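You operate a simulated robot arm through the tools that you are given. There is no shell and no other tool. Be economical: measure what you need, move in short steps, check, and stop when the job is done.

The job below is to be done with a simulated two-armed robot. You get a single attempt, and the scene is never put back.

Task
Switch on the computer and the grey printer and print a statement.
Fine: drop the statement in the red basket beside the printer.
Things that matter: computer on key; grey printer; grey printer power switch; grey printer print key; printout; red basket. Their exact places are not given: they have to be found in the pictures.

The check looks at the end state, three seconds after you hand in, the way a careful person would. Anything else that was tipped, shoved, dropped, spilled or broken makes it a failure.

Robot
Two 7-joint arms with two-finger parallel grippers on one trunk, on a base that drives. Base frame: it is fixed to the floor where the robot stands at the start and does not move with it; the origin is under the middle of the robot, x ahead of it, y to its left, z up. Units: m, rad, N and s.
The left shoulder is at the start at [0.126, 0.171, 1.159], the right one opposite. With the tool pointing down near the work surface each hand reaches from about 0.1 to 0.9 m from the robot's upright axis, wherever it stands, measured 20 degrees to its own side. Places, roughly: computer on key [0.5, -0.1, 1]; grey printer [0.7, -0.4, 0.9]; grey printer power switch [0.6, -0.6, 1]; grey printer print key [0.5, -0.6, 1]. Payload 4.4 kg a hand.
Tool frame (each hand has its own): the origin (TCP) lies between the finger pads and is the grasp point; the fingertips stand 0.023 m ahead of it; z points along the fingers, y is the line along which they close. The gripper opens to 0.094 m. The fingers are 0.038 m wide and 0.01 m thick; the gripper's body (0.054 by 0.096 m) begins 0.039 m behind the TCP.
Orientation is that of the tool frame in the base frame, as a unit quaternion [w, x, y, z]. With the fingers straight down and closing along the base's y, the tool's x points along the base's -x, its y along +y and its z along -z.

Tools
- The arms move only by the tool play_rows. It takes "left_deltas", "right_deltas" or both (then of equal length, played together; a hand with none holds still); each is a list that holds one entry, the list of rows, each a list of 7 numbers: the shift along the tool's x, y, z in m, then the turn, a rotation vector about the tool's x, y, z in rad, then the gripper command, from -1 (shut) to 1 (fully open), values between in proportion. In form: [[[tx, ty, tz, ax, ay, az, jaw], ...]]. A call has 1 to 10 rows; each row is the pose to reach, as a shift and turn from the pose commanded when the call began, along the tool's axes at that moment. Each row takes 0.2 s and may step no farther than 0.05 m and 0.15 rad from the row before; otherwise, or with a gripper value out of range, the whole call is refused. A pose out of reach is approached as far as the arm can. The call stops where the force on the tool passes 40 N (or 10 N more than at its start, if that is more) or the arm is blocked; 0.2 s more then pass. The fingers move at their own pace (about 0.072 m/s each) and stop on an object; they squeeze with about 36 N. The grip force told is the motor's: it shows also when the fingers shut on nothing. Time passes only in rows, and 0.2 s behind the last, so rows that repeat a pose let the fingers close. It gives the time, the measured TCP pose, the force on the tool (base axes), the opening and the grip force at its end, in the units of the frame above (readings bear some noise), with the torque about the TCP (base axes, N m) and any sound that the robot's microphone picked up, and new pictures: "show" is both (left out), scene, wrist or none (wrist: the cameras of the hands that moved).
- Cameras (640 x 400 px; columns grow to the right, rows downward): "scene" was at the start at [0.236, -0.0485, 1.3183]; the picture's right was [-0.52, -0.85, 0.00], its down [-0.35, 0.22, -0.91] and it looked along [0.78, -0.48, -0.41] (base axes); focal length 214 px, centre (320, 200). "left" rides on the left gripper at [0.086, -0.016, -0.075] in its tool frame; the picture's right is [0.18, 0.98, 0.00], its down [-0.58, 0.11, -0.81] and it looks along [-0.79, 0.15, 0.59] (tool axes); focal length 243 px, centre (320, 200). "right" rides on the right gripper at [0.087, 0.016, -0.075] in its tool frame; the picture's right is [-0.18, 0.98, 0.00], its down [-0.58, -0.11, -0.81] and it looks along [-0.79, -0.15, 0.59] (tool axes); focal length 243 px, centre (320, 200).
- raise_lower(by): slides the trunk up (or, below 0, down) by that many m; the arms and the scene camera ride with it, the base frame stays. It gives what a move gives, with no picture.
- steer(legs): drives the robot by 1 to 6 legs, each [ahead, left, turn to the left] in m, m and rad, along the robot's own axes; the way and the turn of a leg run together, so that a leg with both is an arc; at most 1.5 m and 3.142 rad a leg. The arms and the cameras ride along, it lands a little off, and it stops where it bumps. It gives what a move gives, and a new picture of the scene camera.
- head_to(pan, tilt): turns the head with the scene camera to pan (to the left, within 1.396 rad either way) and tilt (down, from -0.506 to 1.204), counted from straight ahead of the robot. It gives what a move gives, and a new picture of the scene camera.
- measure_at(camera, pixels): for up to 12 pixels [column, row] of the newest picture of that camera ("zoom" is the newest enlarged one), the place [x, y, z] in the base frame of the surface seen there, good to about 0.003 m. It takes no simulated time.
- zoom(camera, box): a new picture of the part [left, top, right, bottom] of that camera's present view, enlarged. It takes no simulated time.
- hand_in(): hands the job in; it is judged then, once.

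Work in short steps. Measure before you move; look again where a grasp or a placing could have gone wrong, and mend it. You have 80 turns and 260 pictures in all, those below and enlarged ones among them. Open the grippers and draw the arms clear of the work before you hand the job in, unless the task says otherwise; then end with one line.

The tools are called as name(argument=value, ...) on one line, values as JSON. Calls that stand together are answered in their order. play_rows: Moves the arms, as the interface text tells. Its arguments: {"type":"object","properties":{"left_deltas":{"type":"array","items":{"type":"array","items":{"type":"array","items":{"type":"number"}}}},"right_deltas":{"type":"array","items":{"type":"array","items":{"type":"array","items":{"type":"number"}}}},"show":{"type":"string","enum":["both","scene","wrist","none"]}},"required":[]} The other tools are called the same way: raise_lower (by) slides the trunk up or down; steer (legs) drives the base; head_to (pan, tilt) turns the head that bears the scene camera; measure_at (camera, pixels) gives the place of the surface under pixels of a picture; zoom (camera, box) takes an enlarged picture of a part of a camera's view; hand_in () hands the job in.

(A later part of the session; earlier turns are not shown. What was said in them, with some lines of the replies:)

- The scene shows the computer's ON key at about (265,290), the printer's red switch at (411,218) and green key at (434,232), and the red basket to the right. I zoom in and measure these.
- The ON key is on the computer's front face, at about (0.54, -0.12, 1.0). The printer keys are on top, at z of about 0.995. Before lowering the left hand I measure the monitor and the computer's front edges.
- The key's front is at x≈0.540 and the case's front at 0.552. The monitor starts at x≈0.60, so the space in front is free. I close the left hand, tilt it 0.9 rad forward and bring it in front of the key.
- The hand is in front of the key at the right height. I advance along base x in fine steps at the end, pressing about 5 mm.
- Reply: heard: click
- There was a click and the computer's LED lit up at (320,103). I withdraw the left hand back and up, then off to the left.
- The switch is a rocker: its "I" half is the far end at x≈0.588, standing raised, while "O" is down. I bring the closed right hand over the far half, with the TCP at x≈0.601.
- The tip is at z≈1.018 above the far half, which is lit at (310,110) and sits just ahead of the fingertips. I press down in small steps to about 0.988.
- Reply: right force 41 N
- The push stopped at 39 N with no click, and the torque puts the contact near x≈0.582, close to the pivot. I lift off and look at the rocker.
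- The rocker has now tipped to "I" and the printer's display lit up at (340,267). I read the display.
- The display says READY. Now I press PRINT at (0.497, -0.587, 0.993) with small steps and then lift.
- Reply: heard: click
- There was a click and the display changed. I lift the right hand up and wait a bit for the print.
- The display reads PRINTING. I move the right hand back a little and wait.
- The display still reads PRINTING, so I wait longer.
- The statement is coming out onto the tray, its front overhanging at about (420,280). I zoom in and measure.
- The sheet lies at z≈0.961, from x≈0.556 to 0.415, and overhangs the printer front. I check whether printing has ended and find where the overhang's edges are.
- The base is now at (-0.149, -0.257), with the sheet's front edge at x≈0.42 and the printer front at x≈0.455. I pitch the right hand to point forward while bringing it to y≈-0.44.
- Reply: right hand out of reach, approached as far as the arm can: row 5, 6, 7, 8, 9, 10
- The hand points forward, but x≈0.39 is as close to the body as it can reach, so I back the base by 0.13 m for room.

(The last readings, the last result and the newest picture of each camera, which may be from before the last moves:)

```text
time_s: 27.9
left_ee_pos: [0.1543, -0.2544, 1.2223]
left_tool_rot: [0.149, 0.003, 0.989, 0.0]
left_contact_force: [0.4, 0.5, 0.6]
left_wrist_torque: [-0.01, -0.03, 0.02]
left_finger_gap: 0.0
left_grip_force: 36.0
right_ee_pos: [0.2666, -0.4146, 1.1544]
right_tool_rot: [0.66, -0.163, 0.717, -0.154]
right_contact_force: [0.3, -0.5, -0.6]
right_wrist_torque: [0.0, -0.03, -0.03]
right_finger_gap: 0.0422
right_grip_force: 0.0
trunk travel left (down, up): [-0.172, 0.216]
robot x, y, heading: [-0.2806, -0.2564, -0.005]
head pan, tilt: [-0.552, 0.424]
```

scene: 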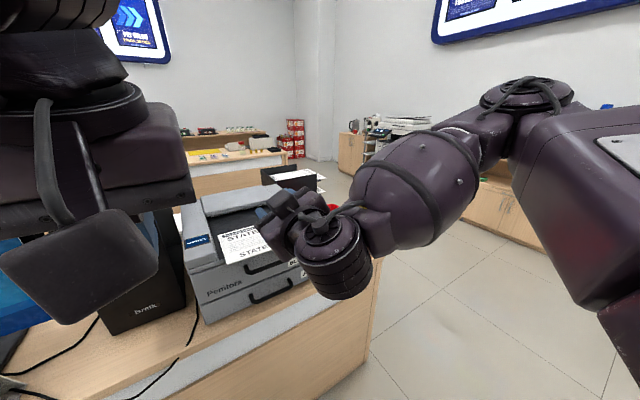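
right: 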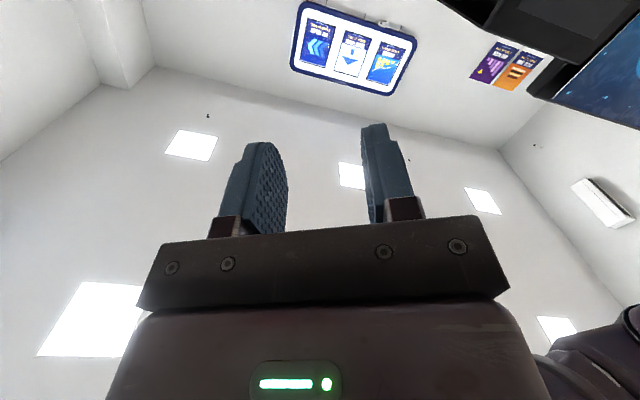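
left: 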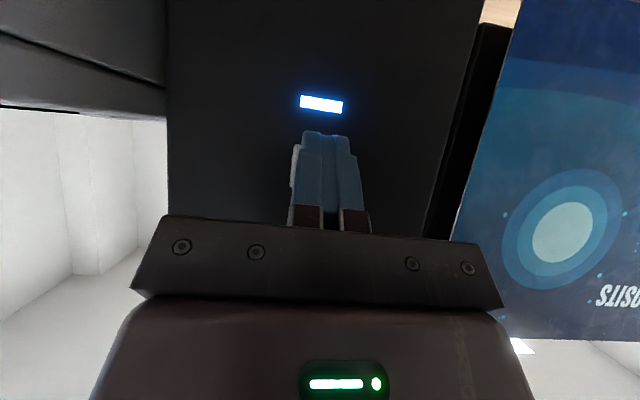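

The roll works. I continue it to 90° so that the fingers close vertically.

play_rows(right_deltas=[[[0, 0, 0, 0, 0, -0.15, -0.1], [0, 0, 0, 0, 0, -0.3, -0.1], [0, 0, 0, 0, 0, -0.45, -0.1], [0, 0, 0, 0, 0, -0.6, -0.1], [0, 0, 0, 0, 0, -0.75, -0.1], [0, 0, 0, 0, 0, -0.9, -0.1], [0, 0, 0, 0, 0, -1.05, -0.1], [0, 0, 0, 0, 0, -1.12, -0.1]]])

head_to(pan=-0.35, tilt=0.5)

```text
time_s: 29.7
left_ee_pos: [0.1543, -0.2547, 1.2231]
left_tool_rot: [0.149, 0.002, 0.989, 0.0]
left_contact_force: [-0.7, -0.4, 0.8]
left_wrist_torque: [-0.02, -0.04, 0.03]
left_finger_gap: 0.0
left_grip_force: 35.9
right_ee_pos: [0.2666, -0.4159, 1.1555]
right_tool_rot: [0.478, -0.519, 0.521, -0.481]
right_contact_force: [0.2, 0.3, 0.4]
right_wrist_torque: [0.0, 0.0, -0.03]
right_finger_gap: 0.0422
right_grip_force: 0.0
trunk travel left (down, up): [-0.172, 0.216]
robot x, y, heading: [-0.2778, -0.2486, -0.003]
head pan, tilt: [-0.552, 0.424]
```

scene: 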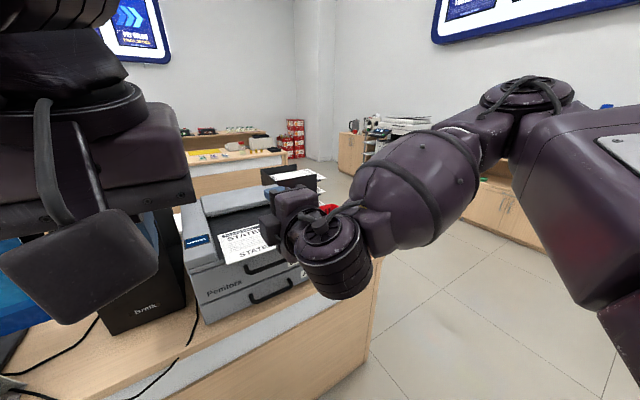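
right: 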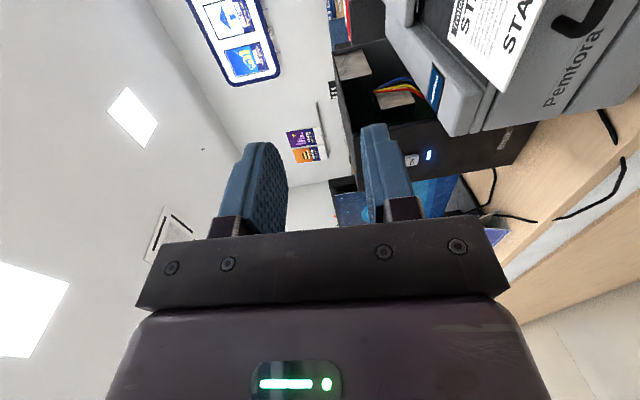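

```text
time_s: 30.4
left_ee_pos: [0.155, -0.2558, 1.222]
left_tool_rot: [0.148, 0.003, 0.989, -0.001]
left_contact_force: [-0.7, 0.1, 0.1]
left_wrist_torque: [-0.02, -0.03, 0.0]
left_finger_gap: 0.0
left_grip_force: 36.2
right_ee_pos: [0.2668, -0.4148, 1.154]
right_tool_rot: [0.478, -0.518, 0.522, -0.48]
right_contact_force: [0.5, -0.1, -0.6]
right_wrist_torque: [0.01, -0.01, 0.02]
right_finger_gap: 0.0423
right_grip_force: 0.0
trunk travel left (down, up): [-0.172, 0.216]
robot x, y, heading: [-0.2775, -0.2558, -0.004]
head pan, tilt: [-0.351, 0.499]
```

scene: 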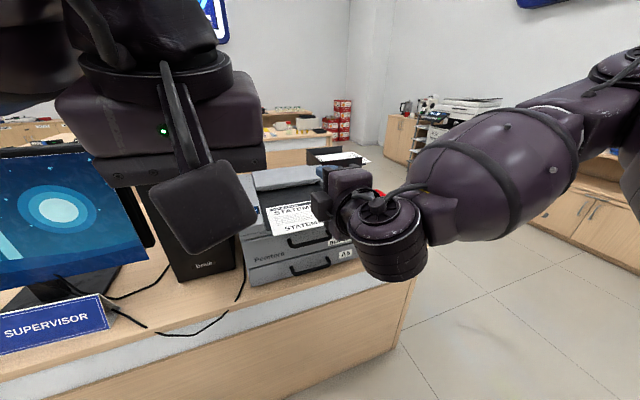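

The hand points forward with its y axis vertical and a 0.08 rad droop. I level it and bring it in front of the sheet, to (0.36, -0.44, 0.961).

play_rows(right_deltas=[[[0.005, 0.035, 0.018, 0.02, 0, 0, -0.1], [0.01, 0.07, 0.036, 0.04, 0, 0, -0.1], [0.015, 0.105, 0.054, 0.06, 0, 0, -0.1], [0.02, 0.14, 0.072, 0.08, 0, 0, -0.1], [0.025, 0.165, 0.09, 0.08, 0, 0, -0.1], [0.025, 0.185, 0.107, 0.08, 0, 0, -0.1], [0.025, 0.185, 0.107, 0.08, 0, 0, -0.1]]])

zoom(camera="scene", box=[230, 160, 422, 280])

```text
time_s: 32.0
left_ee_pos: [0.1538, -0.2551, 1.222]
left_tool_rot: [0.15, 0.002, 0.989, -0.001]
left_contact_force: [-0.5, -0.1, -0.4]
left_wrist_torque: [-0.04, 0.02, 0.04]
left_finger_gap: 0.0
left_grip_force: 35.7
right_ee_pos: [0.3361, -0.4898, 1.0198]
right_tool_rot: [0.499, -0.499, 0.502, -0.5]
right_contact_force: [0.3, 0.2, 0.7]
right_wrist_torque: [0.04, 0.0, 0.02]
right_finger_gap: 0.0424
right_grip_force: 0.0
right hand out of reach, approached as far as the arm can: row 2, 3, 4, 5, 6, 7
trunk travel left (down, up): [-0.172, 0.216]
robot x, y, heading: [-0.2807, -0.2533, -0.006]
head pan, tilt: [-0.351, 0.499]
```

scene: 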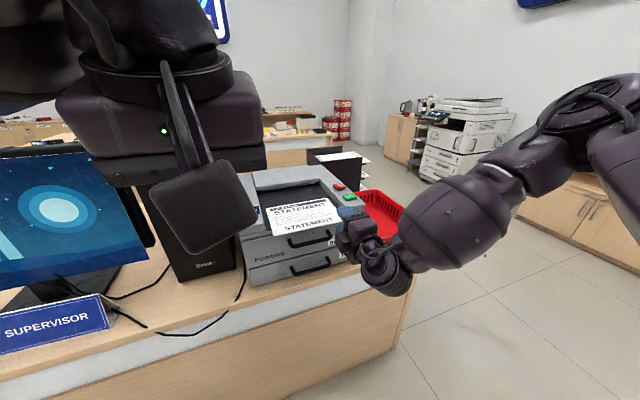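
right: 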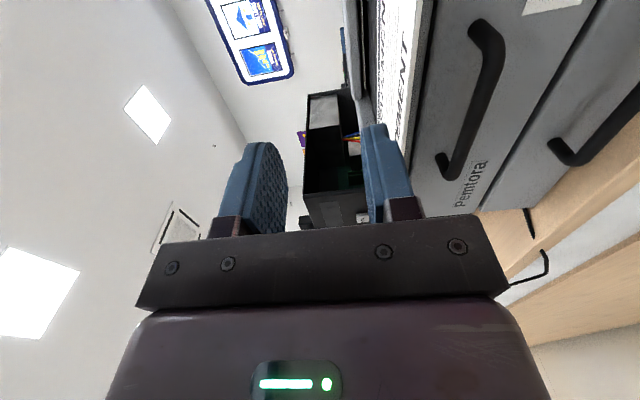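

```text
3.33 times, centred on (326, 220) of scene
```

zoom: 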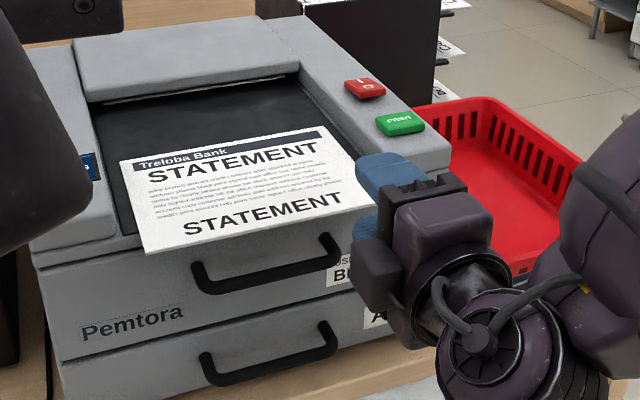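

The arm stopped at (0.336, -0.49, 1.02), its limit for that height. I lower the trunk by 0.059 so the hand comes to the sheet's height with the arm posture unchanged.

raise_lower(by=-0.059)

steer(legs=[[0, 0.035, 0]])

```text
time_s: 33.0
left_ee_pos: [0.152, -0.2541, 1.1649]
left_tool_rot: [0.152, 0.002, 0.988, 0.0]
left_contact_force: [-0.9, -0.6, -0.5]
left_wrist_torque: [-0.04, 0.0, -0.02]
left_finger_gap: 0.0
left_grip_force: 35.7
right_ee_pos: [0.3383, -0.4929, 0.9619]
right_tool_rot: [0.499, -0.498, 0.501, -0.501]
right_contact_force: [-0.8, -0.3, 0.4]
right_wrist_torque: [-0.04, 0.0, 0.0]
right_finger_gap: 0.0423
right_grip_force: 0.1
trunk travel left (down, up): [-0.113, 0.275]
robot x, y, heading: [-0.2809, -0.2544, -0.006]
head pan, tilt: [-0.351, 0.499]
```

```text
time_s: 34.0
left_ee_pos: [0.1548, -0.2189, 1.1638]
left_tool_rot: [0.15, 0.002, 0.989, 0.001]
left_contact_force: [0.4, -0.1, 0.1]
left_wrist_torque: [-0.03, 0.02, 0.02]
left_finger_gap: 0.0
left_grip_force: 35.7
right_ee_pos: [0.34, -0.4571, 0.9602]
right_tool_rot: [0.498, -0.498, 0.503, -0.501]
right_contact_force: [0.2, 1.3, -0.3]
right_wrist_torque: [0.0, 0.01, -0.02]
right_finger_gap: 0.0424
right_grip_force: 0.0
trunk travel left (down, up): [-0.113, 0.275]
robot x, y, heading: [-0.2801, -0.2116, -0.006]
head pan, tilt: [-0.351, 0.499]
```

scene: 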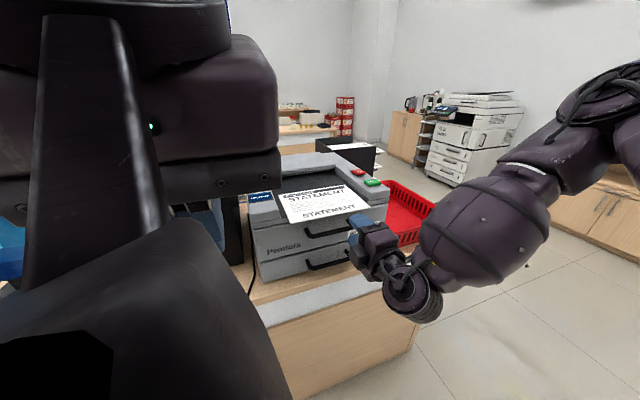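

The hand is at (0.340, -0.457, 0.960), level with the sheet. I try a small advance of 0.03 m with the arm and look.

play_rows(right_deltas=[[[0, 0, 0.015, 0, 0, 0, -0.1], [0, 0, 0.03, 0, 0, 0, -0.1], [0, 0, 0.03, 0, 0, 0, -0.1]]])

zoom(camera="scene", box=[240, 160, 432, 280])

```text
time_s: 34.8
left_ee_pos: [0.1539, -0.2196, 1.1637]
left_tool_rot: [0.149, 0.004, 0.989, -0.001]
left_contact_force: [-0.1, 0.2, -0.1]
left_wrist_torque: [-0.01, 0.0, -0.02]
left_finger_gap: 0.0
left_grip_force: 35.8
right_ee_pos: [0.3679, -0.4588, 0.9602]
right_tool_rot: [0.498, -0.499, 0.503, -0.501]
right_contact_force: [0.1, -0.1, -0.8]
right_wrist_torque: [-0.05, 0.0, -0.02]
right_finger_gap: 0.0423
right_grip_force: 0.1
trunk travel left (down, up): [-0.113, 0.275]
robot x, y, heading: [-0.2801, -0.2187, -0.003]
head pan, tilt: [-0.351, 0.499]
```

scene: 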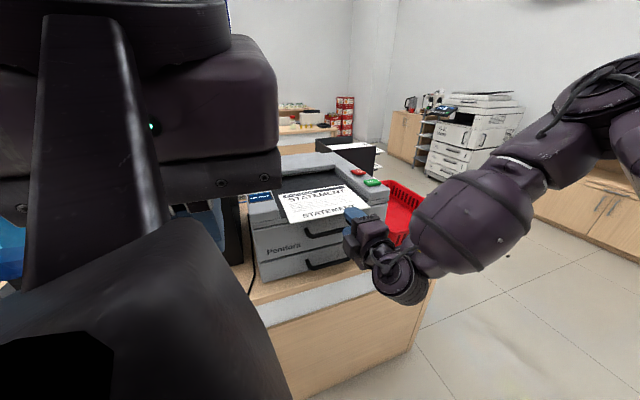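
right: 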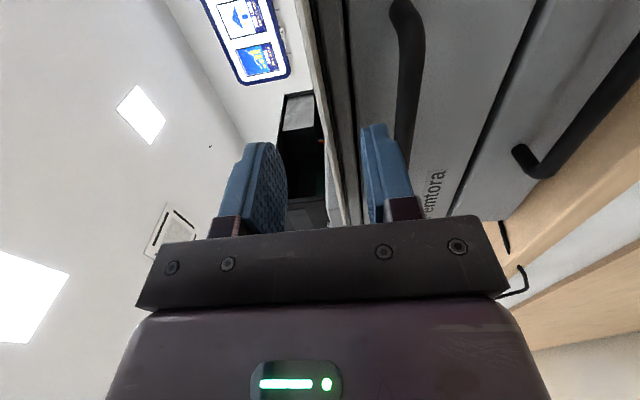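

```text
3.33 times, centred on (336, 220) of scene
```

zoom: 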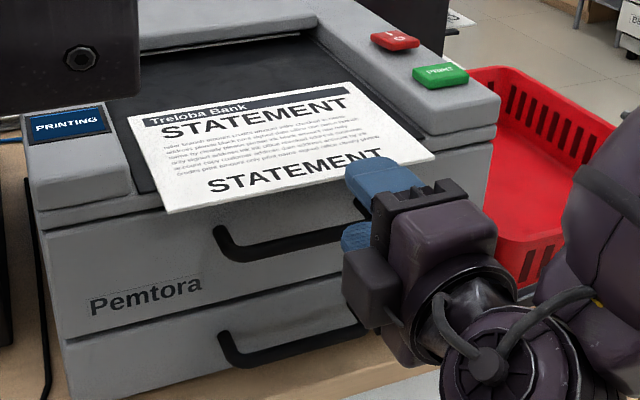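

The sheet passes edge-on between the fingers, at around column 325–345 of the wrist picture. I advance another 0.054 m, keeping the fingers clear of the handle below, and stop there to check.

play_rows(right_deltas=[[[0, 0, 0.015, 0, 0, 0, -0.1], [0, 0, 0.03, 0, 0, 0, -0.1], [0, 0, 0.043, 0, 0, 0, -0.1], [0, 0, 0.053, 0, 0, 0, -0.1], [0, 0, 0.053, 0, 0, 0, -0.1]]])

zoom(camera="scene", box=[240, 160, 432, 280])

```text
time_s: 36.0
left_ee_pos: [0.1538, -0.2212, 1.1637]
left_tool_rot: [0.15, 0.003, 0.989, -0.001]
left_contact_force: [0.5, -0.3, 0.4]
left_wrist_torque: [-0.03, 0.01, 0.01]
left_finger_gap: 0.0001
left_grip_force: 35.9
right_ee_pos: [0.4225, -0.4607, 0.9597]
right_tool_rot: [0.499, -0.499, 0.502, -0.5]
right_contact_force: [0.1, 0.4, -0.2]
right_wrist_torque: [0.0, 0.03, -0.03]
right_finger_gap: 0.0425
right_grip_force: 0.0
trunk travel left (down, up): [-0.113, 0.275]
robot x, y, heading: [-0.2771, -0.2177, -0.007]
head pan, tilt: [-0.351, 0.499]
```

scene: 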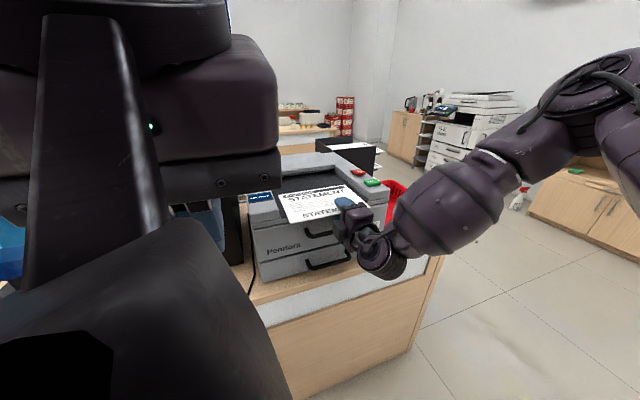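
right: 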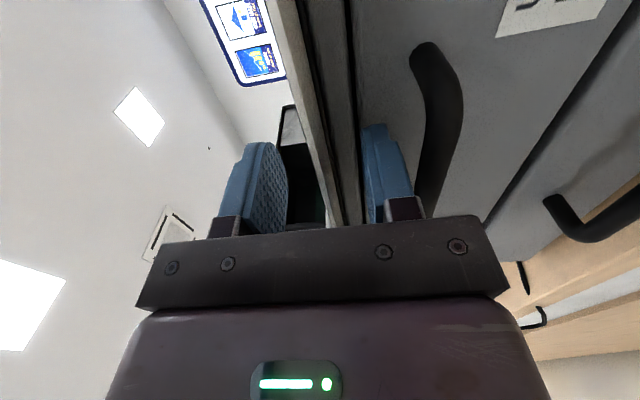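

```text
3.33 times, centred on (336, 220) of scene
```

zoom: 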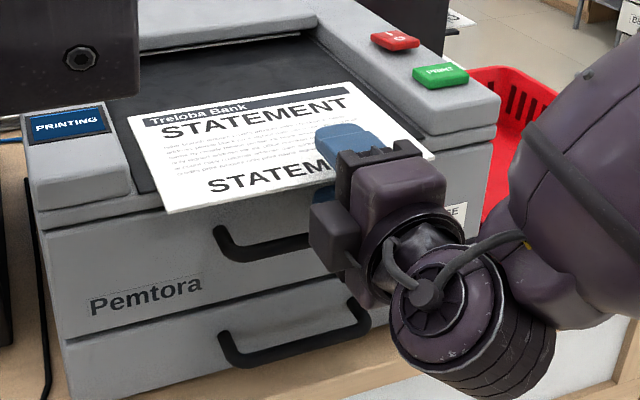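

The upper finger is above the sheet and the lower below. I close the gripper.

play_rows(right_deltas=[[[0, 0, 0, 0, 0, 0, -0.5], [0, 0, 0, 0, 0, 0, -1], [0, 0, 0, 0, 0, 0, -1], [0, 0, 0, 0, 0, 0, -1]]])

zoom(camera="scene", box=[240, 160, 432, 280])

```text
time_s: 37.0
left_ee_pos: [0.1543, -0.2196, 1.1636]
left_tool_rot: [0.149, 0.002, 0.989, 0.0]
left_contact_force: [0.2, 0.0, -0.5]
left_wrist_torque: [-0.02, 0.0, 0.01]
left_finger_gap: 0.0
left_grip_force: 35.8
right_ee_pos: [0.4222, -0.4594, 0.96]
right_tool_rot: [0.499, -0.499, 0.502, -0.499]
right_contact_force: [0.7, -0.7, 0.0]
right_wrist_torque: [0.03, 0.02, 0.04]
right_finger_gap: 0.002
right_grip_force: 35.3
trunk travel left (down, up): [-0.113, 0.275]
robot x, y, heading: [-0.2795, -0.2184, -0.003]
head pan, tilt: [-0.351, 0.499]
```

scene: 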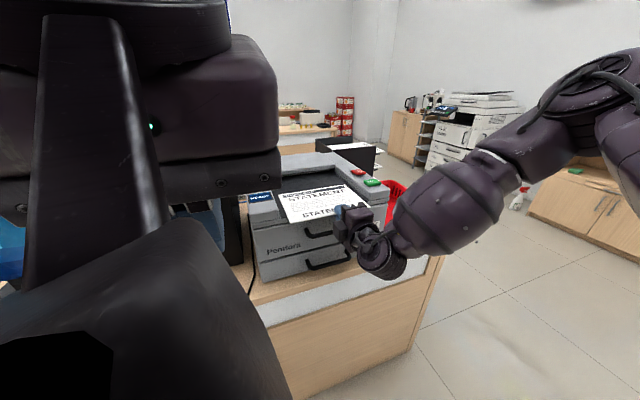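
right: 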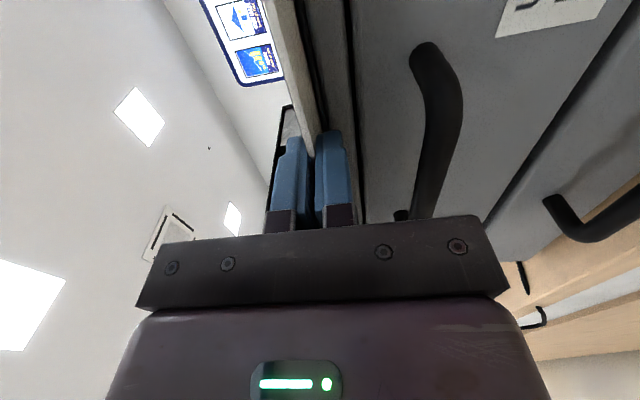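

```text
3.33 times, centred on (336, 220) of scene
```

zoom: 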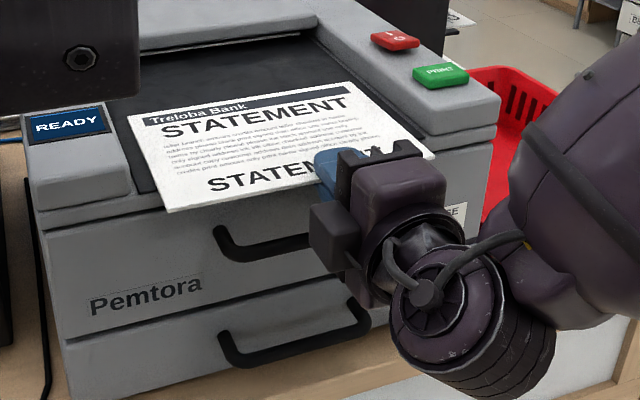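

The gap stays at 2 mm on the sheet and the printer shows READY again. I lift straight up with the trunk by 0.12 m.

raise_lower(by=0.12)

zoom(camera="scene", box=[200, 120, 520, 320])

```text
time_s: 38.5
left_ee_pos: [0.1558, -0.2203, 1.2829]
left_tool_rot: [0.148, 0.002, 0.989, -0.001]
left_contact_force: [0.1, -0.2, 0.3]
left_wrist_torque: [-0.03, 0.05, -0.01]
left_finger_gap: 0.0
left_grip_force: 36.1
right_ee_pos: [0.3784, -0.4584, 1.2248]
right_tool_rot: [-0.557, 0.433, -0.436, 0.559]
right_contact_force: [1.4, -0.3, -1.4]
right_wrist_torque: [-0.04, -0.02, 0.0]
right_finger_gap: 0.002
right_grip_force: 35.7
trunk travel left (down, up): [-0.233, 0.155]
robot x, y, heading: [-0.278, -0.2202, -0.003]
head pan, tilt: [-0.351, 0.499]
```

```text
2.00 times, centred on (360, 220) of scene
```

zoom: 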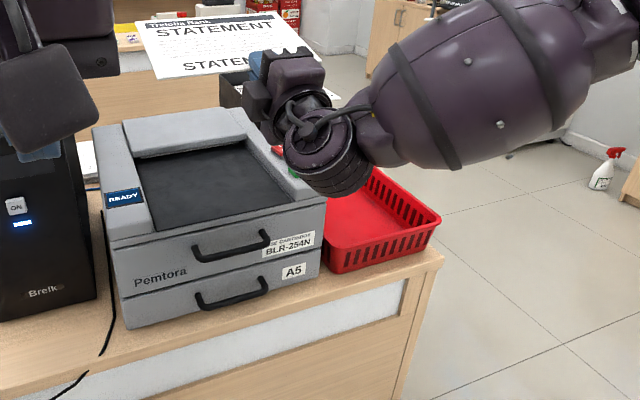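

The sheet is held firmly. The hand rose to z≈1.22 with a slight upward pitch, and the printer is untouched. I drive right 0.33 m and ahead 0.12 m to bring the sheet over the basket.

steer(legs=[[0, -0.33, 0], [0.12, 0, 0]])

measure_at(camera="scene", pixels=[[320, 200]])

```text
time_s: 42.7
left_ee_pos: [0.2698, -0.5408, 1.2827]
left_tool_rot: [0.15, 0.001, 0.989, 0.001]
left_contact_force: [1.3, 0.1, -0.1]
left_wrist_torque: [-0.03, 0.0, 0.04]
left_finger_gap: 0.0003
left_grip_force: 36.1
right_ee_pos: [0.4937, -0.7798, 1.2257]
right_tool_rot: [-0.557, 0.433, -0.435, 0.56]
right_contact_force: [-0.6, 0.1, 0.5]
right_wrist_torque: [0.05, 0.01, 0.04]
right_finger_gap: 0.0021
right_grip_force: 35.5
trunk travel left (down, up): [-0.233, 0.155]
robot x, y, heading: [-0.164, -0.5405, -0.004]
head pan, tilt: [-0.351, 0.499]
```

scene: 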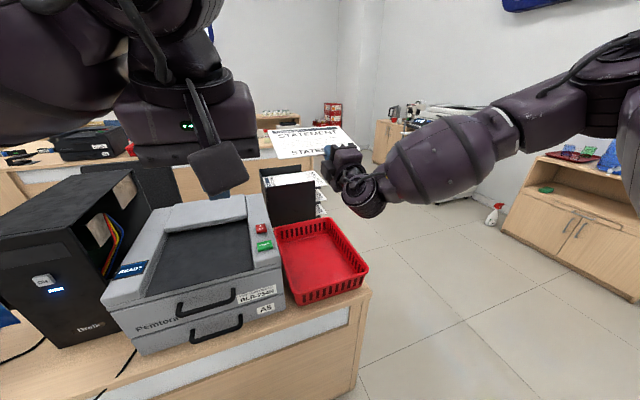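

```text
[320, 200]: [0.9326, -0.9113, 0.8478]
```

I measure the basket corners and the sheet's corners in the current view.

zoom(camera="scene", box=[220, 110, 412, 310])

measure_at(camera="scene", pixels=[[275, 228], [334, 219], [367, 268], [300, 302], [310, 235], [345, 270], [304, 290], [345, 234], [281, 135], [340, 127], [280, 156], [320, 250]])

```text
2.00 times, centred on (316, 210) of scene
```

zoom: 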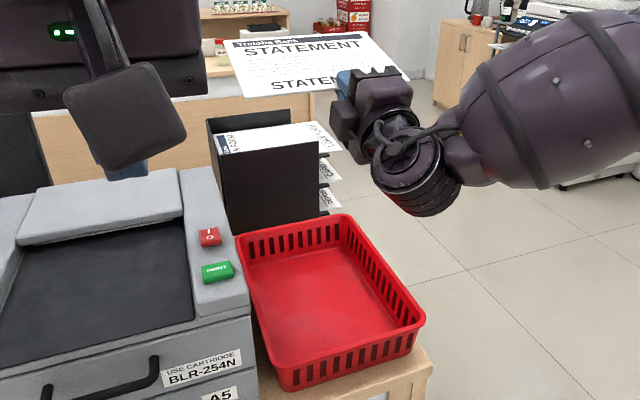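

```text
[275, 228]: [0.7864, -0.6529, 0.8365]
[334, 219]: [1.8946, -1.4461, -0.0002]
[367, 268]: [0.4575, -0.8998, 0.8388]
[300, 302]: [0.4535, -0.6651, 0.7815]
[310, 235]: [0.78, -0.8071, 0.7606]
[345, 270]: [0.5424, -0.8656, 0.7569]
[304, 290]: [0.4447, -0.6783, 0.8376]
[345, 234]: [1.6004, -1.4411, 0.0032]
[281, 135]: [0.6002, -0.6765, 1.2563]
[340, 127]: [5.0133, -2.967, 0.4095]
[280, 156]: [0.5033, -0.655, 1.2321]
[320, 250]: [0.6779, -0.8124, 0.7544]
```

The basket's inside spans x 0.45–0.79 and y −0.66 to −0.90, with its floor at 0.756. I pitch the hand down to about 50° below level high above it, shifting 0.02 m right.

play_rows(right_deltas=[[[0.005, 0, 0, -0.14, 0, 0, -1], [0.01, 0, 0, -0.28, 0, 0, -1], [0.015, 0, 0, -0.42, 0, 0, -1], [0.02, 0, 0, -0.56, 0, 0, -1], [0.02, 0, 0, -0.7, 0, 0, -1], [0.02, 0, 0, -0.84, 0, 0, -1], [0.02, 0, 0, -0.98, 0, 0, -1], [0.02, 0, 0, -1.12, 0, 0, -1]]])

```text
time_s: 44.5
left_ee_pos: [0.2707, -0.5418, 1.2828]
left_tool_rot: [0.15, 0.002, 0.989, 0.0]
left_contact_force: [0.4, -0.4, 0.5]
left_wrist_torque: [-0.01, 0.0, -0.02]
left_finger_gap: 0.0001
left_grip_force: 35.8
right_ee_pos: [0.4942, -0.7993, 1.2254]
right_tool_rot: [0.244, -0.663, 0.665, -0.242]
right_contact_force: [0.9, 0.1, -0.2]
right_wrist_torque: [0.0, 0.02, 0.01]
right_finger_gap: 0.002
right_grip_force: 35.8
trunk travel left (down, up): [-0.233, 0.155]
robot x, y, heading: [-0.166, -0.5395, -0.004]
head pan, tilt: [-0.351, 0.499]
```

scene: 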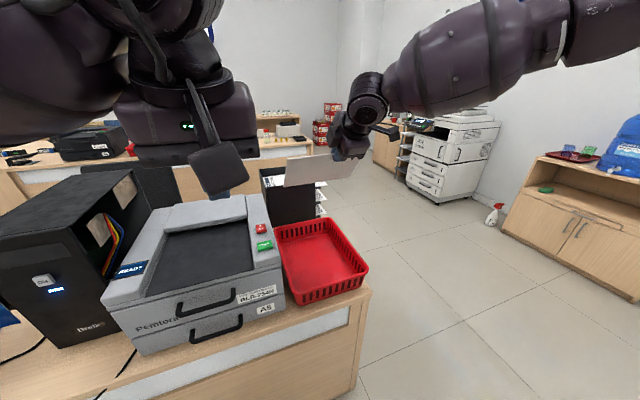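
right: 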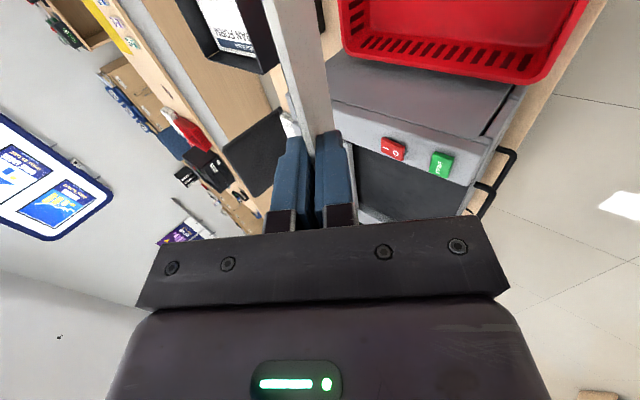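

The hand is tilted to about 50° down with the sheet still gripped. I move over the basket centre to (0.57, -0.81) and then lower to z≈0.945.

play_rows(right_deltas=[[[0.007, -0.029, 0.024, 0, 0, 0, -1], [0.013, -0.0573, 0.0484, 0, 0, 0, -1], [0.013, -0.0315, 0.079, 0, 0, 0, -1], [0.013, -0.0057, 0.1095, 0, 0, 0, -1], [0.013, 0.0201, 0.1401, 0, 0, 0, -1], [0.013, 0.0459, 0.1706, 0, 0, 0, -1], [0.013, 0.0717, 0.2012, 0, 0, 0, -1], [0.013, 0.0975, 0.2318, 0, 0, 0, -1], [0.013, 0.1233, 0.2623, 0, 0, 0, -1], [0.013, 0.1233, 0.2623, 0, 0, 0, -1]]])

zoom(camera="scene", box=[220, 130, 412, 310])

```text
time_s: 46.7
left_ee_pos: [0.2698, -0.5419, 1.2833]
left_tool_rot: [0.15, 0.003, 0.989, 0.0]
left_contact_force: [0.6, 0.2, 0.7]
left_wrist_torque: [0.01, -0.03, 0.01]
left_finger_gap: 0.0
left_grip_force: 36.6
right_ee_pos: [0.4926, -0.8624, 1.0265]
right_tool_rot: [0.243, -0.662, 0.666, -0.243]
right_contact_force: [0.9, 0.4, -0.2]
right_wrist_torque: [0.02, 0.01, 0.05]
right_finger_gap: 0.0017
right_grip_force: 35.4
right hand out of reach, approached as far as the arm can: row 2, 3, 4, 5, 6, 7, 8, 9, 10
trunk travel left (down, up): [-0.233, 0.155]
robot x, y, heading: [-0.1634, -0.5441, -0.001]
head pan, tilt: [-0.351, 0.499]
```

scene: 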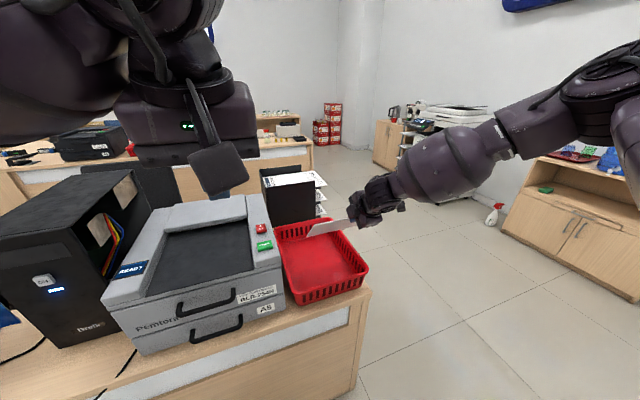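
right: 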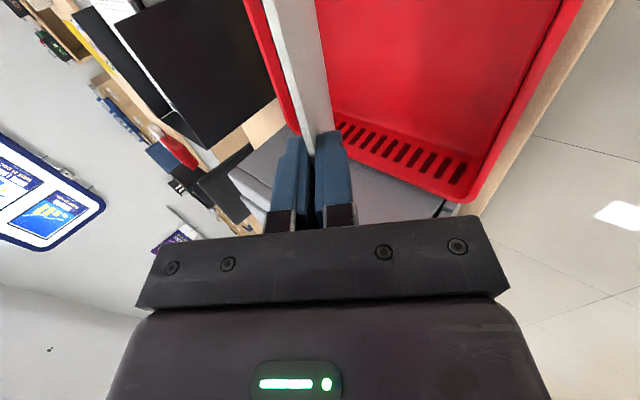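

```text
2.22 times, centred on (316, 220) of scene
```

zoom: 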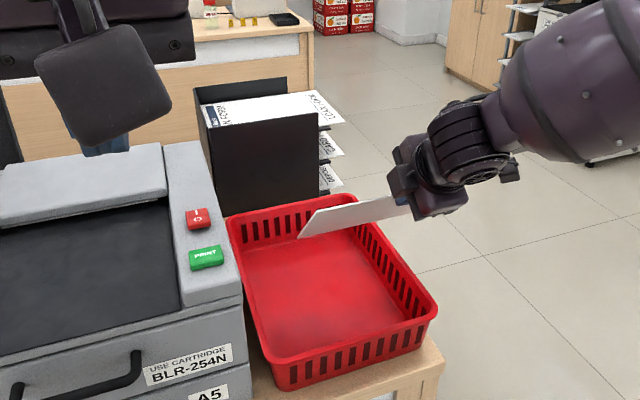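

The arm met its limit at (0.493, -0.862, 1.027), above the basket. I correct with the base (ahead 0.075, left 0.05) and will then lower with the trunk.

steer(legs=[[0.075, 0.05, 0]])

raise_lower(by=-0.05)

zoom(camera="scene", box=[200, 130, 420, 330])

```text
time_s: 47.8
left_ee_pos: [0.345, -0.4929, 1.2839]
left_tool_rot: [0.15, 0.002, 0.989, 0.0]
left_contact_force: [-0.9, 1.2, 0.0]
left_wrist_torque: [-0.01, 0.01, 0.0]
left_finger_gap: 0.0002
left_grip_force: 36.5
right_ee_pos: [0.5662, -0.8145, 1.0266]
right_tool_rot: [0.244, -0.662, 0.666, -0.243]
right_contact_force: [1.3, -0.4, -0.4]
right_wrist_torque: [-0.02, 0.04, -0.01]
right_finger_gap: 0.002
right_grip_force: 35.7
trunk travel left (down, up): [-0.233, 0.155]
robot x, y, heading: [-0.0879, -0.4918, -0.007]
head pan, tilt: [-0.351, 0.499]
```

scene: 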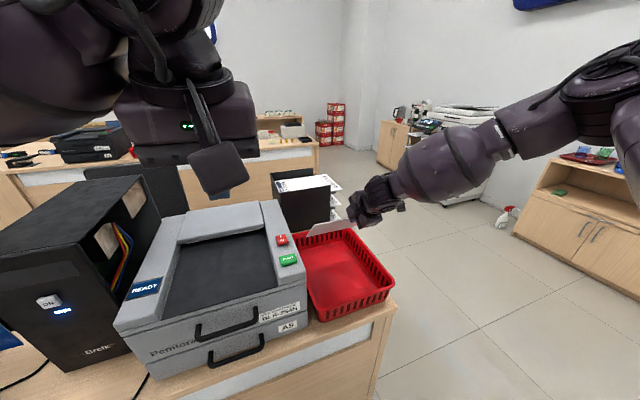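

```text
time_s: 48.8
left_ee_pos: [0.3413, -0.4944, 1.2367]
left_tool_rot: [0.152, 0.003, 0.988, 0.0]
left_contact_force: [0.1, 0.5, 0.4]
left_wrist_torque: [-0.02, -0.01, -0.02]
left_finger_gap: 0.0
left_grip_force: 35.7
right_ee_pos: [0.5647, -0.813, 0.9796]
right_tool_rot: [0.245, -0.662, 0.665, -0.244]
right_contact_force: [0.3, 0.0, 0.6]
right_wrist_torque: [0.0, 0.04, -0.02]
right_finger_gap: 0.0019
right_grip_force: 35.8
trunk travel left (down, up): [-0.183, 0.205]
robot x, y, heading: [-0.0911, -0.489, -0.002]
head pan, tilt: [-0.351, 0.499]
```

```text
2.00 times, centred on (310, 230) of scene
```

zoom: 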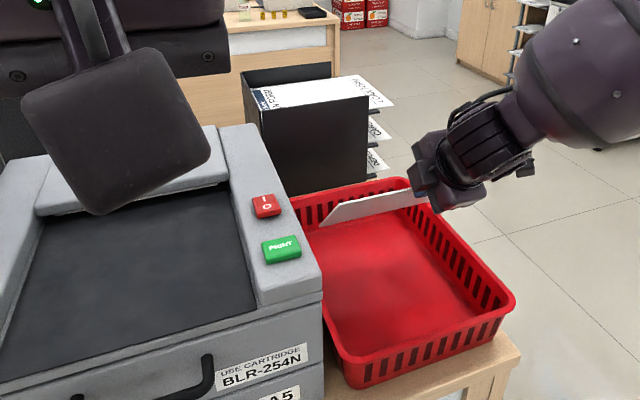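

The sheet follows as expected at (0.565, -0.813, 0.98). I measure its visible edge against the basket rim before lowering further.

measure_at(camera="zoom", pixels=[[325, 222], [342, 206], [330, 213], [380, 205], [410, 195], [300, 215], [330, 280], [365, 375], [505, 300], [412, 185]])

```text
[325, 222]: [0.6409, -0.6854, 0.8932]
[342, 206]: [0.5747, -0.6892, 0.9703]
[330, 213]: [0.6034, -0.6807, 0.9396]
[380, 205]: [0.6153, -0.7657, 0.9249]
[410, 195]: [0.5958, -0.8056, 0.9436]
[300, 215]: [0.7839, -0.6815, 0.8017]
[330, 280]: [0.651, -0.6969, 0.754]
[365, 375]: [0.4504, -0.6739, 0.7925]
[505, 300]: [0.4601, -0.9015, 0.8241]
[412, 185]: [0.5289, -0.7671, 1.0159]
```

The sheet's left edge is at y≈-0.685, a little near the left wall. I shift right 0.012 m and lower the trunk 0.095 m into the basket.

steer(legs=[[0, -0.012, 0]])

raise_lower(by=-0.095)

zoom(camera="scene", box=[200, 130, 420, 330])

```text
time_s: 49.5
left_ee_pos: [0.3439, -0.5057, 1.2339]
left_tool_rot: [0.149, 0.003, 0.989, -0.001]
left_contact_force: [0.4, -0.3, 0.4]
left_wrist_torque: [0.0, 0.0, -0.02]
left_finger_gap: 0.0
left_grip_force: 36.4
right_ee_pos: [0.5659, -0.8269, 0.977]
right_tool_rot: [0.243, -0.662, 0.666, -0.243]
right_contact_force: [-1.3, -0.1, 0.3]
right_wrist_torque: [0.03, -0.01, 0.0]
right_finger_gap: 0.0019
right_grip_force: 36.1
trunk travel left (down, up): [-0.183, 0.205]
robot x, y, heading: [-0.0895, -0.5031, -0.006]
head pan, tilt: [-0.351, 0.499]
```

scene: 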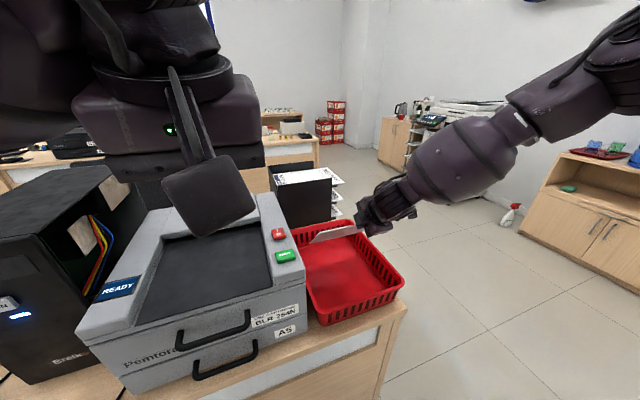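

```text
time_s: 50.6
left_ee_pos: [0.3553, -0.5046, 1.134]
left_tool_rot: [0.138, -0.004, 0.99, 0.004]
left_contact_force: [3.1, -0.6, -2.5]
left_wrist_torque: [-0.03, -0.12, 0.03]
left_finger_gap: 0.0
left_grip_force: 36.3
right_ee_pos: [0.567, -0.8242, 0.8732]
right_tool_rot: [0.235, -0.665, 0.669, -0.236]
right_contact_force: [0.9, -1.2, 5.0]
right_wrist_torque: [-0.44, -0.68, -0.18]
right_finger_gap: 0.0132
right_grip_force: 35.8
trunk travel left (down, up): [-0.093, 0.295]
robot x, y, heading: [-0.084, -0.5004, -0.008]
head pan, tilt: [-0.351, 0.499]
stopped: the force on the tool passed its limit at 82 N (the readings are from after the stop); the commanded pose is now the measured one
```

```text
2.00 times, centred on (310, 230) of scene
```

zoom: 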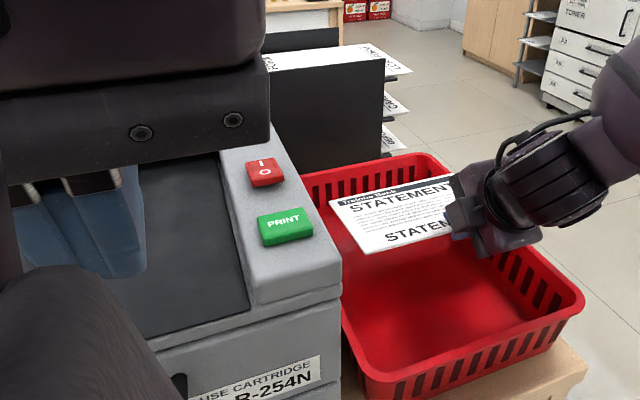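

The sheet's far edge met the basket floor and the motion stopped. The sheet is inside the basket and the remaining force is 5 N. I measure the basket to see whether it has shifted, and open the fingers partway.

measure_at(camera="zoom", pixels=[[305, 175], [580, 300], [365, 370], [410, 160], [340, 205], [375, 250], [440, 235], [400, 320], [345, 300]])

play_rows(right_deltas=[[[0, 0, 0, 0, 0, 0, -0.5], [0, 0, 0, 0, 0, 0, -0.2], [0, 0, 0, 0, 0, 0, 0], [0, 0, 0, 0, 0, 0, 0]]])

zoom(camera="scene", box=[200, 130, 420, 330])

```text
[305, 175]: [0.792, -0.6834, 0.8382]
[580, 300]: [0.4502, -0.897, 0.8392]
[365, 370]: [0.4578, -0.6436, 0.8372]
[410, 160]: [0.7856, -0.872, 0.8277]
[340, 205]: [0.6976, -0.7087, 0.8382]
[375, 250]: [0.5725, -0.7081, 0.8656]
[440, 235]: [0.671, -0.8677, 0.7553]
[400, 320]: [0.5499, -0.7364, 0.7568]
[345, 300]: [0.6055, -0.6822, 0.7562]
```

```text
time_s: 51.6
left_ee_pos: [0.353, -0.5039, 1.1361]
left_tool_rot: [0.141, -0.003, 0.99, 0.004]
left_contact_force: [13.1, -1.9, -7.5]
left_wrist_torque: [0.13, -0.13, 0.2]
left_finger_gap: 0.0
left_grip_force: 36.1
right_ee_pos: [0.5662, -0.8253, 0.8748]
right_tool_rot: [0.236, -0.664, 0.669, -0.235]
right_contact_force: [-0.5, -0.1, -0.3]
right_wrist_torque: [-0.01, 0.01, 0.0]
right_finger_gap: 0.0469
right_grip_force: 0.2
trunk travel left (down, up): [-0.093, 0.295]
robot x, y, heading: [-0.0892, -0.5015, -0.003]
head pan, tilt: [-0.351, 0.499]
```

scene: 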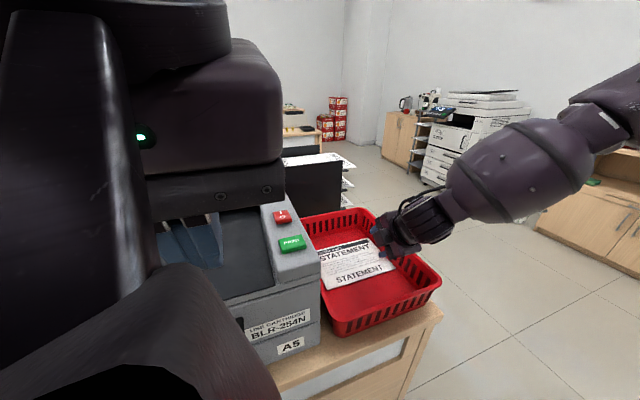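
right: 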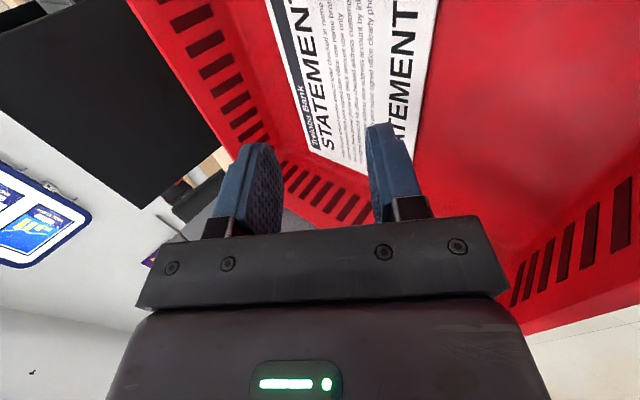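

```text
2.00 times, centred on (310, 230) of scene
```

zoom: 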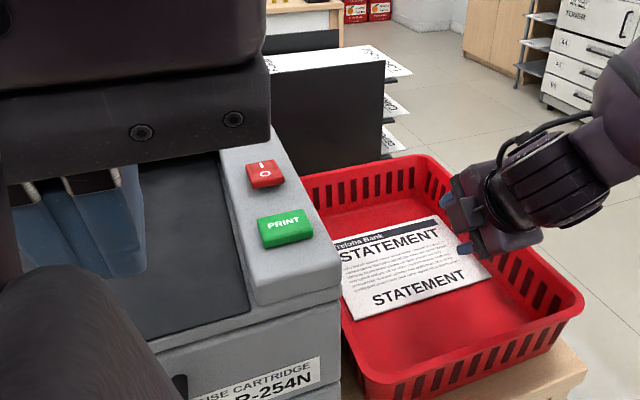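

The sheet lies flat in the basket. However, the left arm reads 13 N of contact, so I raise the trunk straight up by 0.15 m to free both arms.

raise_lower(by=0.15)

head_to(pan=0.0, tilt=0.6)

```text
time_s: 53.4
left_ee_pos: [0.3555, -0.5057, 1.2845]
left_tool_rot: [0.139, -0.002, 0.99, 0.004]
left_contact_force: [-0.1, -0.2, 0.9]
left_wrist_torque: [-0.02, 0.02, 0.03]
left_finger_gap: 0.0
left_grip_force: 35.8
right_ee_pos: [0.5644, -0.8263, 1.0515]
right_tool_rot: [0.251, -0.659, 0.663, -0.251]
right_contact_force: [0.4, 1.2, -0.9]
right_wrist_torque: [0.04, 0.0, -0.01]
right_finger_gap: 0.0474
right_grip_force: 0.1
trunk travel left (down, up): [-0.243, 0.145]
robot x, y, heading: [-0.0844, -0.5048, -0.009]
head pan, tilt: [-0.351, 0.499]
```

```text
time_s: 54.2
left_ee_pos: [0.3534, -0.5044, 1.2871]
left_tool_rot: [0.141, -0.003, 0.99, 0.004]
left_contact_force: [-0.2, 0.3, -0.3]
left_wrist_torque: [0.02, 0.0, 0.02]
left_finger_gap: 0.0001
left_grip_force: 36.3
right_ee_pos: [0.5635, -0.826, 1.0542]
right_tool_rot: [0.252, -0.658, 0.663, -0.252]
right_contact_force: [-0.9, -0.6, 0.3]
right_wrist_torque: [0.01, -0.03, -0.01]
right_finger_gap: 0.047
right_grip_force: 0.0
trunk travel left (down, up): [-0.243, 0.145]
robot x, y, heading: [-0.0931, -0.5057, -0.007]
head pan, tilt: [0.0, 0.6]
```

scene: 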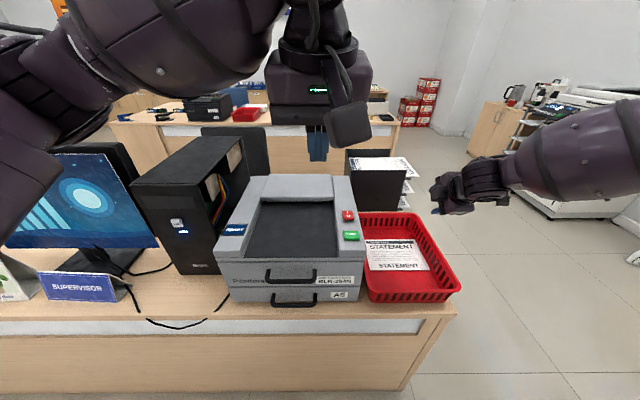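

The contact is gone and the forces are near zero. I measure the computer, monitor and printer to see whether anything shifted.

zoom(camera="scene", box=[0, 120, 280, 320])

measure_at(camera="scene", pixels=[[177, 222], [135, 185], [182, 193], [160, 245], [128, 165], [80, 190], [348, 215], [352, 236], [243, 230], [300, 265], [440, 290], [400, 250]])

```text
2.00 times, centred on (140, 220) of scene
```

zoom: 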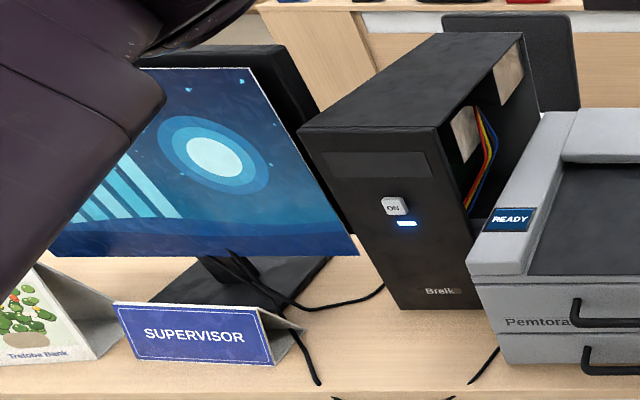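

```text
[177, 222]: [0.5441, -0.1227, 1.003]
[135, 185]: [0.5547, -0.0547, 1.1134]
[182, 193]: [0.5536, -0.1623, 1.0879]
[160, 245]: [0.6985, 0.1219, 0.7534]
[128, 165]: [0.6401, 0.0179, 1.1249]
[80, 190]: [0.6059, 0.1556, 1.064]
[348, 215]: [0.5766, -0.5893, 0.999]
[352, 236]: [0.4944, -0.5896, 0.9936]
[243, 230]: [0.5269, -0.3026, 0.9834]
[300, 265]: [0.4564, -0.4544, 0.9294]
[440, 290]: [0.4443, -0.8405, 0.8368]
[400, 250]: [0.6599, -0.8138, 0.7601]
```

The computer, monitor, printer and basket all measure the same as before. I raise the trunk, back the base off, and open the grippers.

raise_lower(by=0.08)

steer(legs=[[-0.3, 0, 0]])

play_rows(left_deltas=[[[0, 0, 0, 0, 0, 0, 1], [0, 0, 0, 0, 0, 0, 1], [0, 0, 0, 0, 0, 0, 1], [0, 0, 0, 0, 0, 0, 1]]], right_deltas=[[[0, 0, 0, 0, 0, 0, 1], [0, 0, 0, 0, 0, 0, 1], [0, 0, 0, 0, 0, 0, 1], [0, 0, 0, 0, 0, 0, 1]]], show="scene")

zoom(camera="scene", box=[160, 120, 480, 320])

```text
time_s: 55.4
left_ee_pos: [0.3545, -0.5046, 1.3653]
left_tool_rot: [0.14, -0.003, 0.99, 0.005]
left_contact_force: [-0.6, -0.6, 0.0]
left_wrist_torque: [0.04, 0.05, -0.02]
left_finger_gap: 0.0
left_grip_force: 36.3
right_ee_pos: [0.5536, -0.8258, 1.193]
right_tool_rot: [0.283, -0.646, 0.65, -0.284]
right_contact_force: [0.3, 0.0, -0.8]
right_wrist_torque: [0.0, -0.02, -0.01]
right_finger_gap: 0.0471
right_grip_force: 0.0
trunk travel left (down, up): [-0.323, 0.065]
robot x, y, heading: [-0.0881, -0.5021, -0.009]
head pan, tilt: [0.0, 0.6]
```

```text
time_s: 57.4
left_ee_pos: [0.0547, -0.5027, 1.3666]
left_tool_rot: [0.141, -0.003, 0.99, 0.004]
left_contact_force: [-0.4, -0.6, 0.4]
left_wrist_torque: [0.01, -0.01, -0.02]
left_finger_gap: 0.0
left_grip_force: 36.1
right_ee_pos: [0.2543, -0.825, 1.1938]
right_tool_rot: [0.284, -0.645, 0.649, -0.285]
right_contact_force: [0.0, 0.1, -0.3]
right_wrist_torque: [0.0, 0.01, -0.01]
right_finger_gap: 0.0468
right_grip_force: 0.0
trunk travel left (down, up): [-0.323, 0.065]
robot x, y, heading: [-0.3854, -0.5028, -0.007]
head pan, tilt: [0.0, 0.6]
```

scene: 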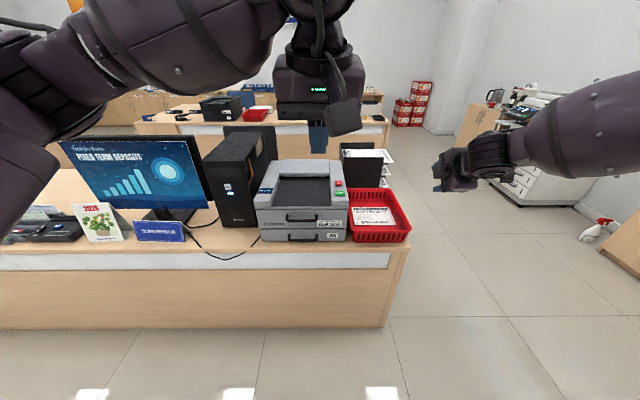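

```text
time_s: 58.4
left_ee_pos: [0.0551, -0.5031, 1.3658]
left_tool_rot: [0.141, -0.002, 0.99, 0.003]
left_contact_force: [0.2, 0.1, -0.2]
left_wrist_torque: [0.03, 0.01, -0.02]
left_finger_gap: 0.094
left_grip_force: 0.1
right_ee_pos: [0.2543, -0.8234, 1.1935]
right_tool_rot: [0.284, -0.646, 0.65, -0.284]
right_contact_force: [-0.4, 0.6, 0.2]
right_wrist_torque: [0.0, -0.01, 0.01]
right_finger_gap: 0.094
right_grip_force: 0.0
trunk travel left (down, up): [-0.323, 0.065]
robot x, y, heading: [-0.3865, -0.501, -0.004]
head pan, tilt: [0.0, 0.6]
```

scene: 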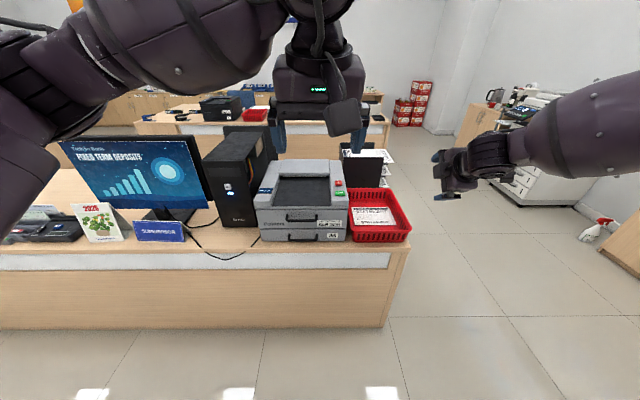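

```text
2.00 times, centred on (320, 220) of scene
```

zoom: 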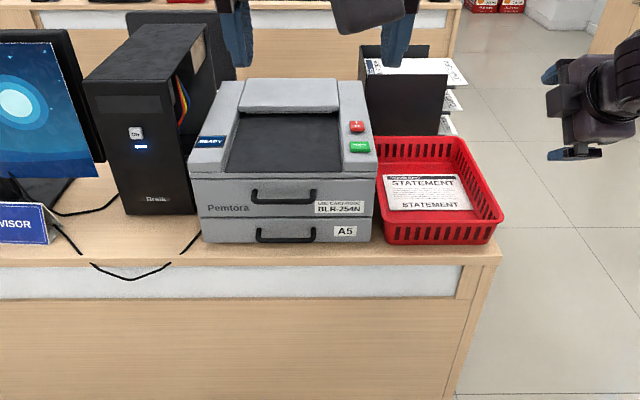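

The computer is on, the printer reads READY and the statement lies in the basket. A spray bottle at (598,230) looks slanted at the picture's edge, so I check it.

head_to(pan=-0.5, tilt=0.4)

```text
time_s: 59.4
left_ee_pos: [0.055, -0.5032, 1.3662]
left_tool_rot: [0.141, -0.001, 0.99, 0.003]
left_contact_force: [0.6, 0.1, 0.2]
left_wrist_torque: [-0.01, 0.03, 0.0]
left_finger_gap: 0.094
left_grip_force: 0.1
right_ee_pos: [0.2552, -0.8251, 1.1941]
right_tool_rot: [0.284, -0.646, 0.65, -0.284]
right_contact_force: [-0.3, -0.9, -0.1]
right_wrist_torque: [0.01, -0.01, -0.02]
right_finger_gap: 0.094
right_grip_force: 0.1
trunk travel left (down, up): [-0.323, 0.065]
robot x, y, heading: [-0.386, -0.4996, -0.006]
head pan, tilt: [-0.499, 0.4]
```

scene: 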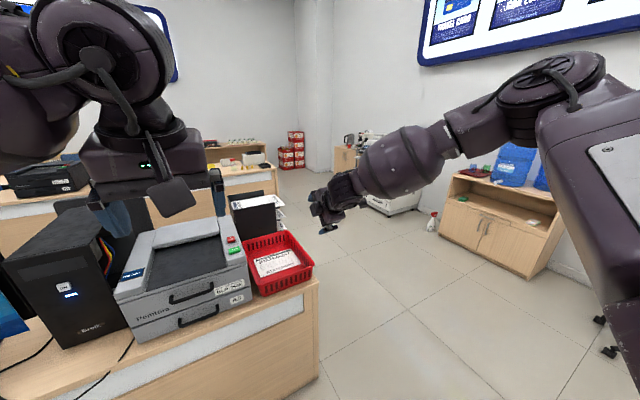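

The bottle is upright at (432,221), so the slant was only lens distortion. Everything is in order, and I hand in.

hand_in()

```text
The job is handed in.
```

The computer and the grey printer are switched on, and the printed statement is lying flat in the red basket. Everything I re-measured (computer, monitor, printer, basket) is still in its place. While I was lowering the statement, a force limit stopped the robot once. The left arm then briefly read about 13 N of contact with something I couldn't identify. Both grippers are open and the arms are clear of the desk.
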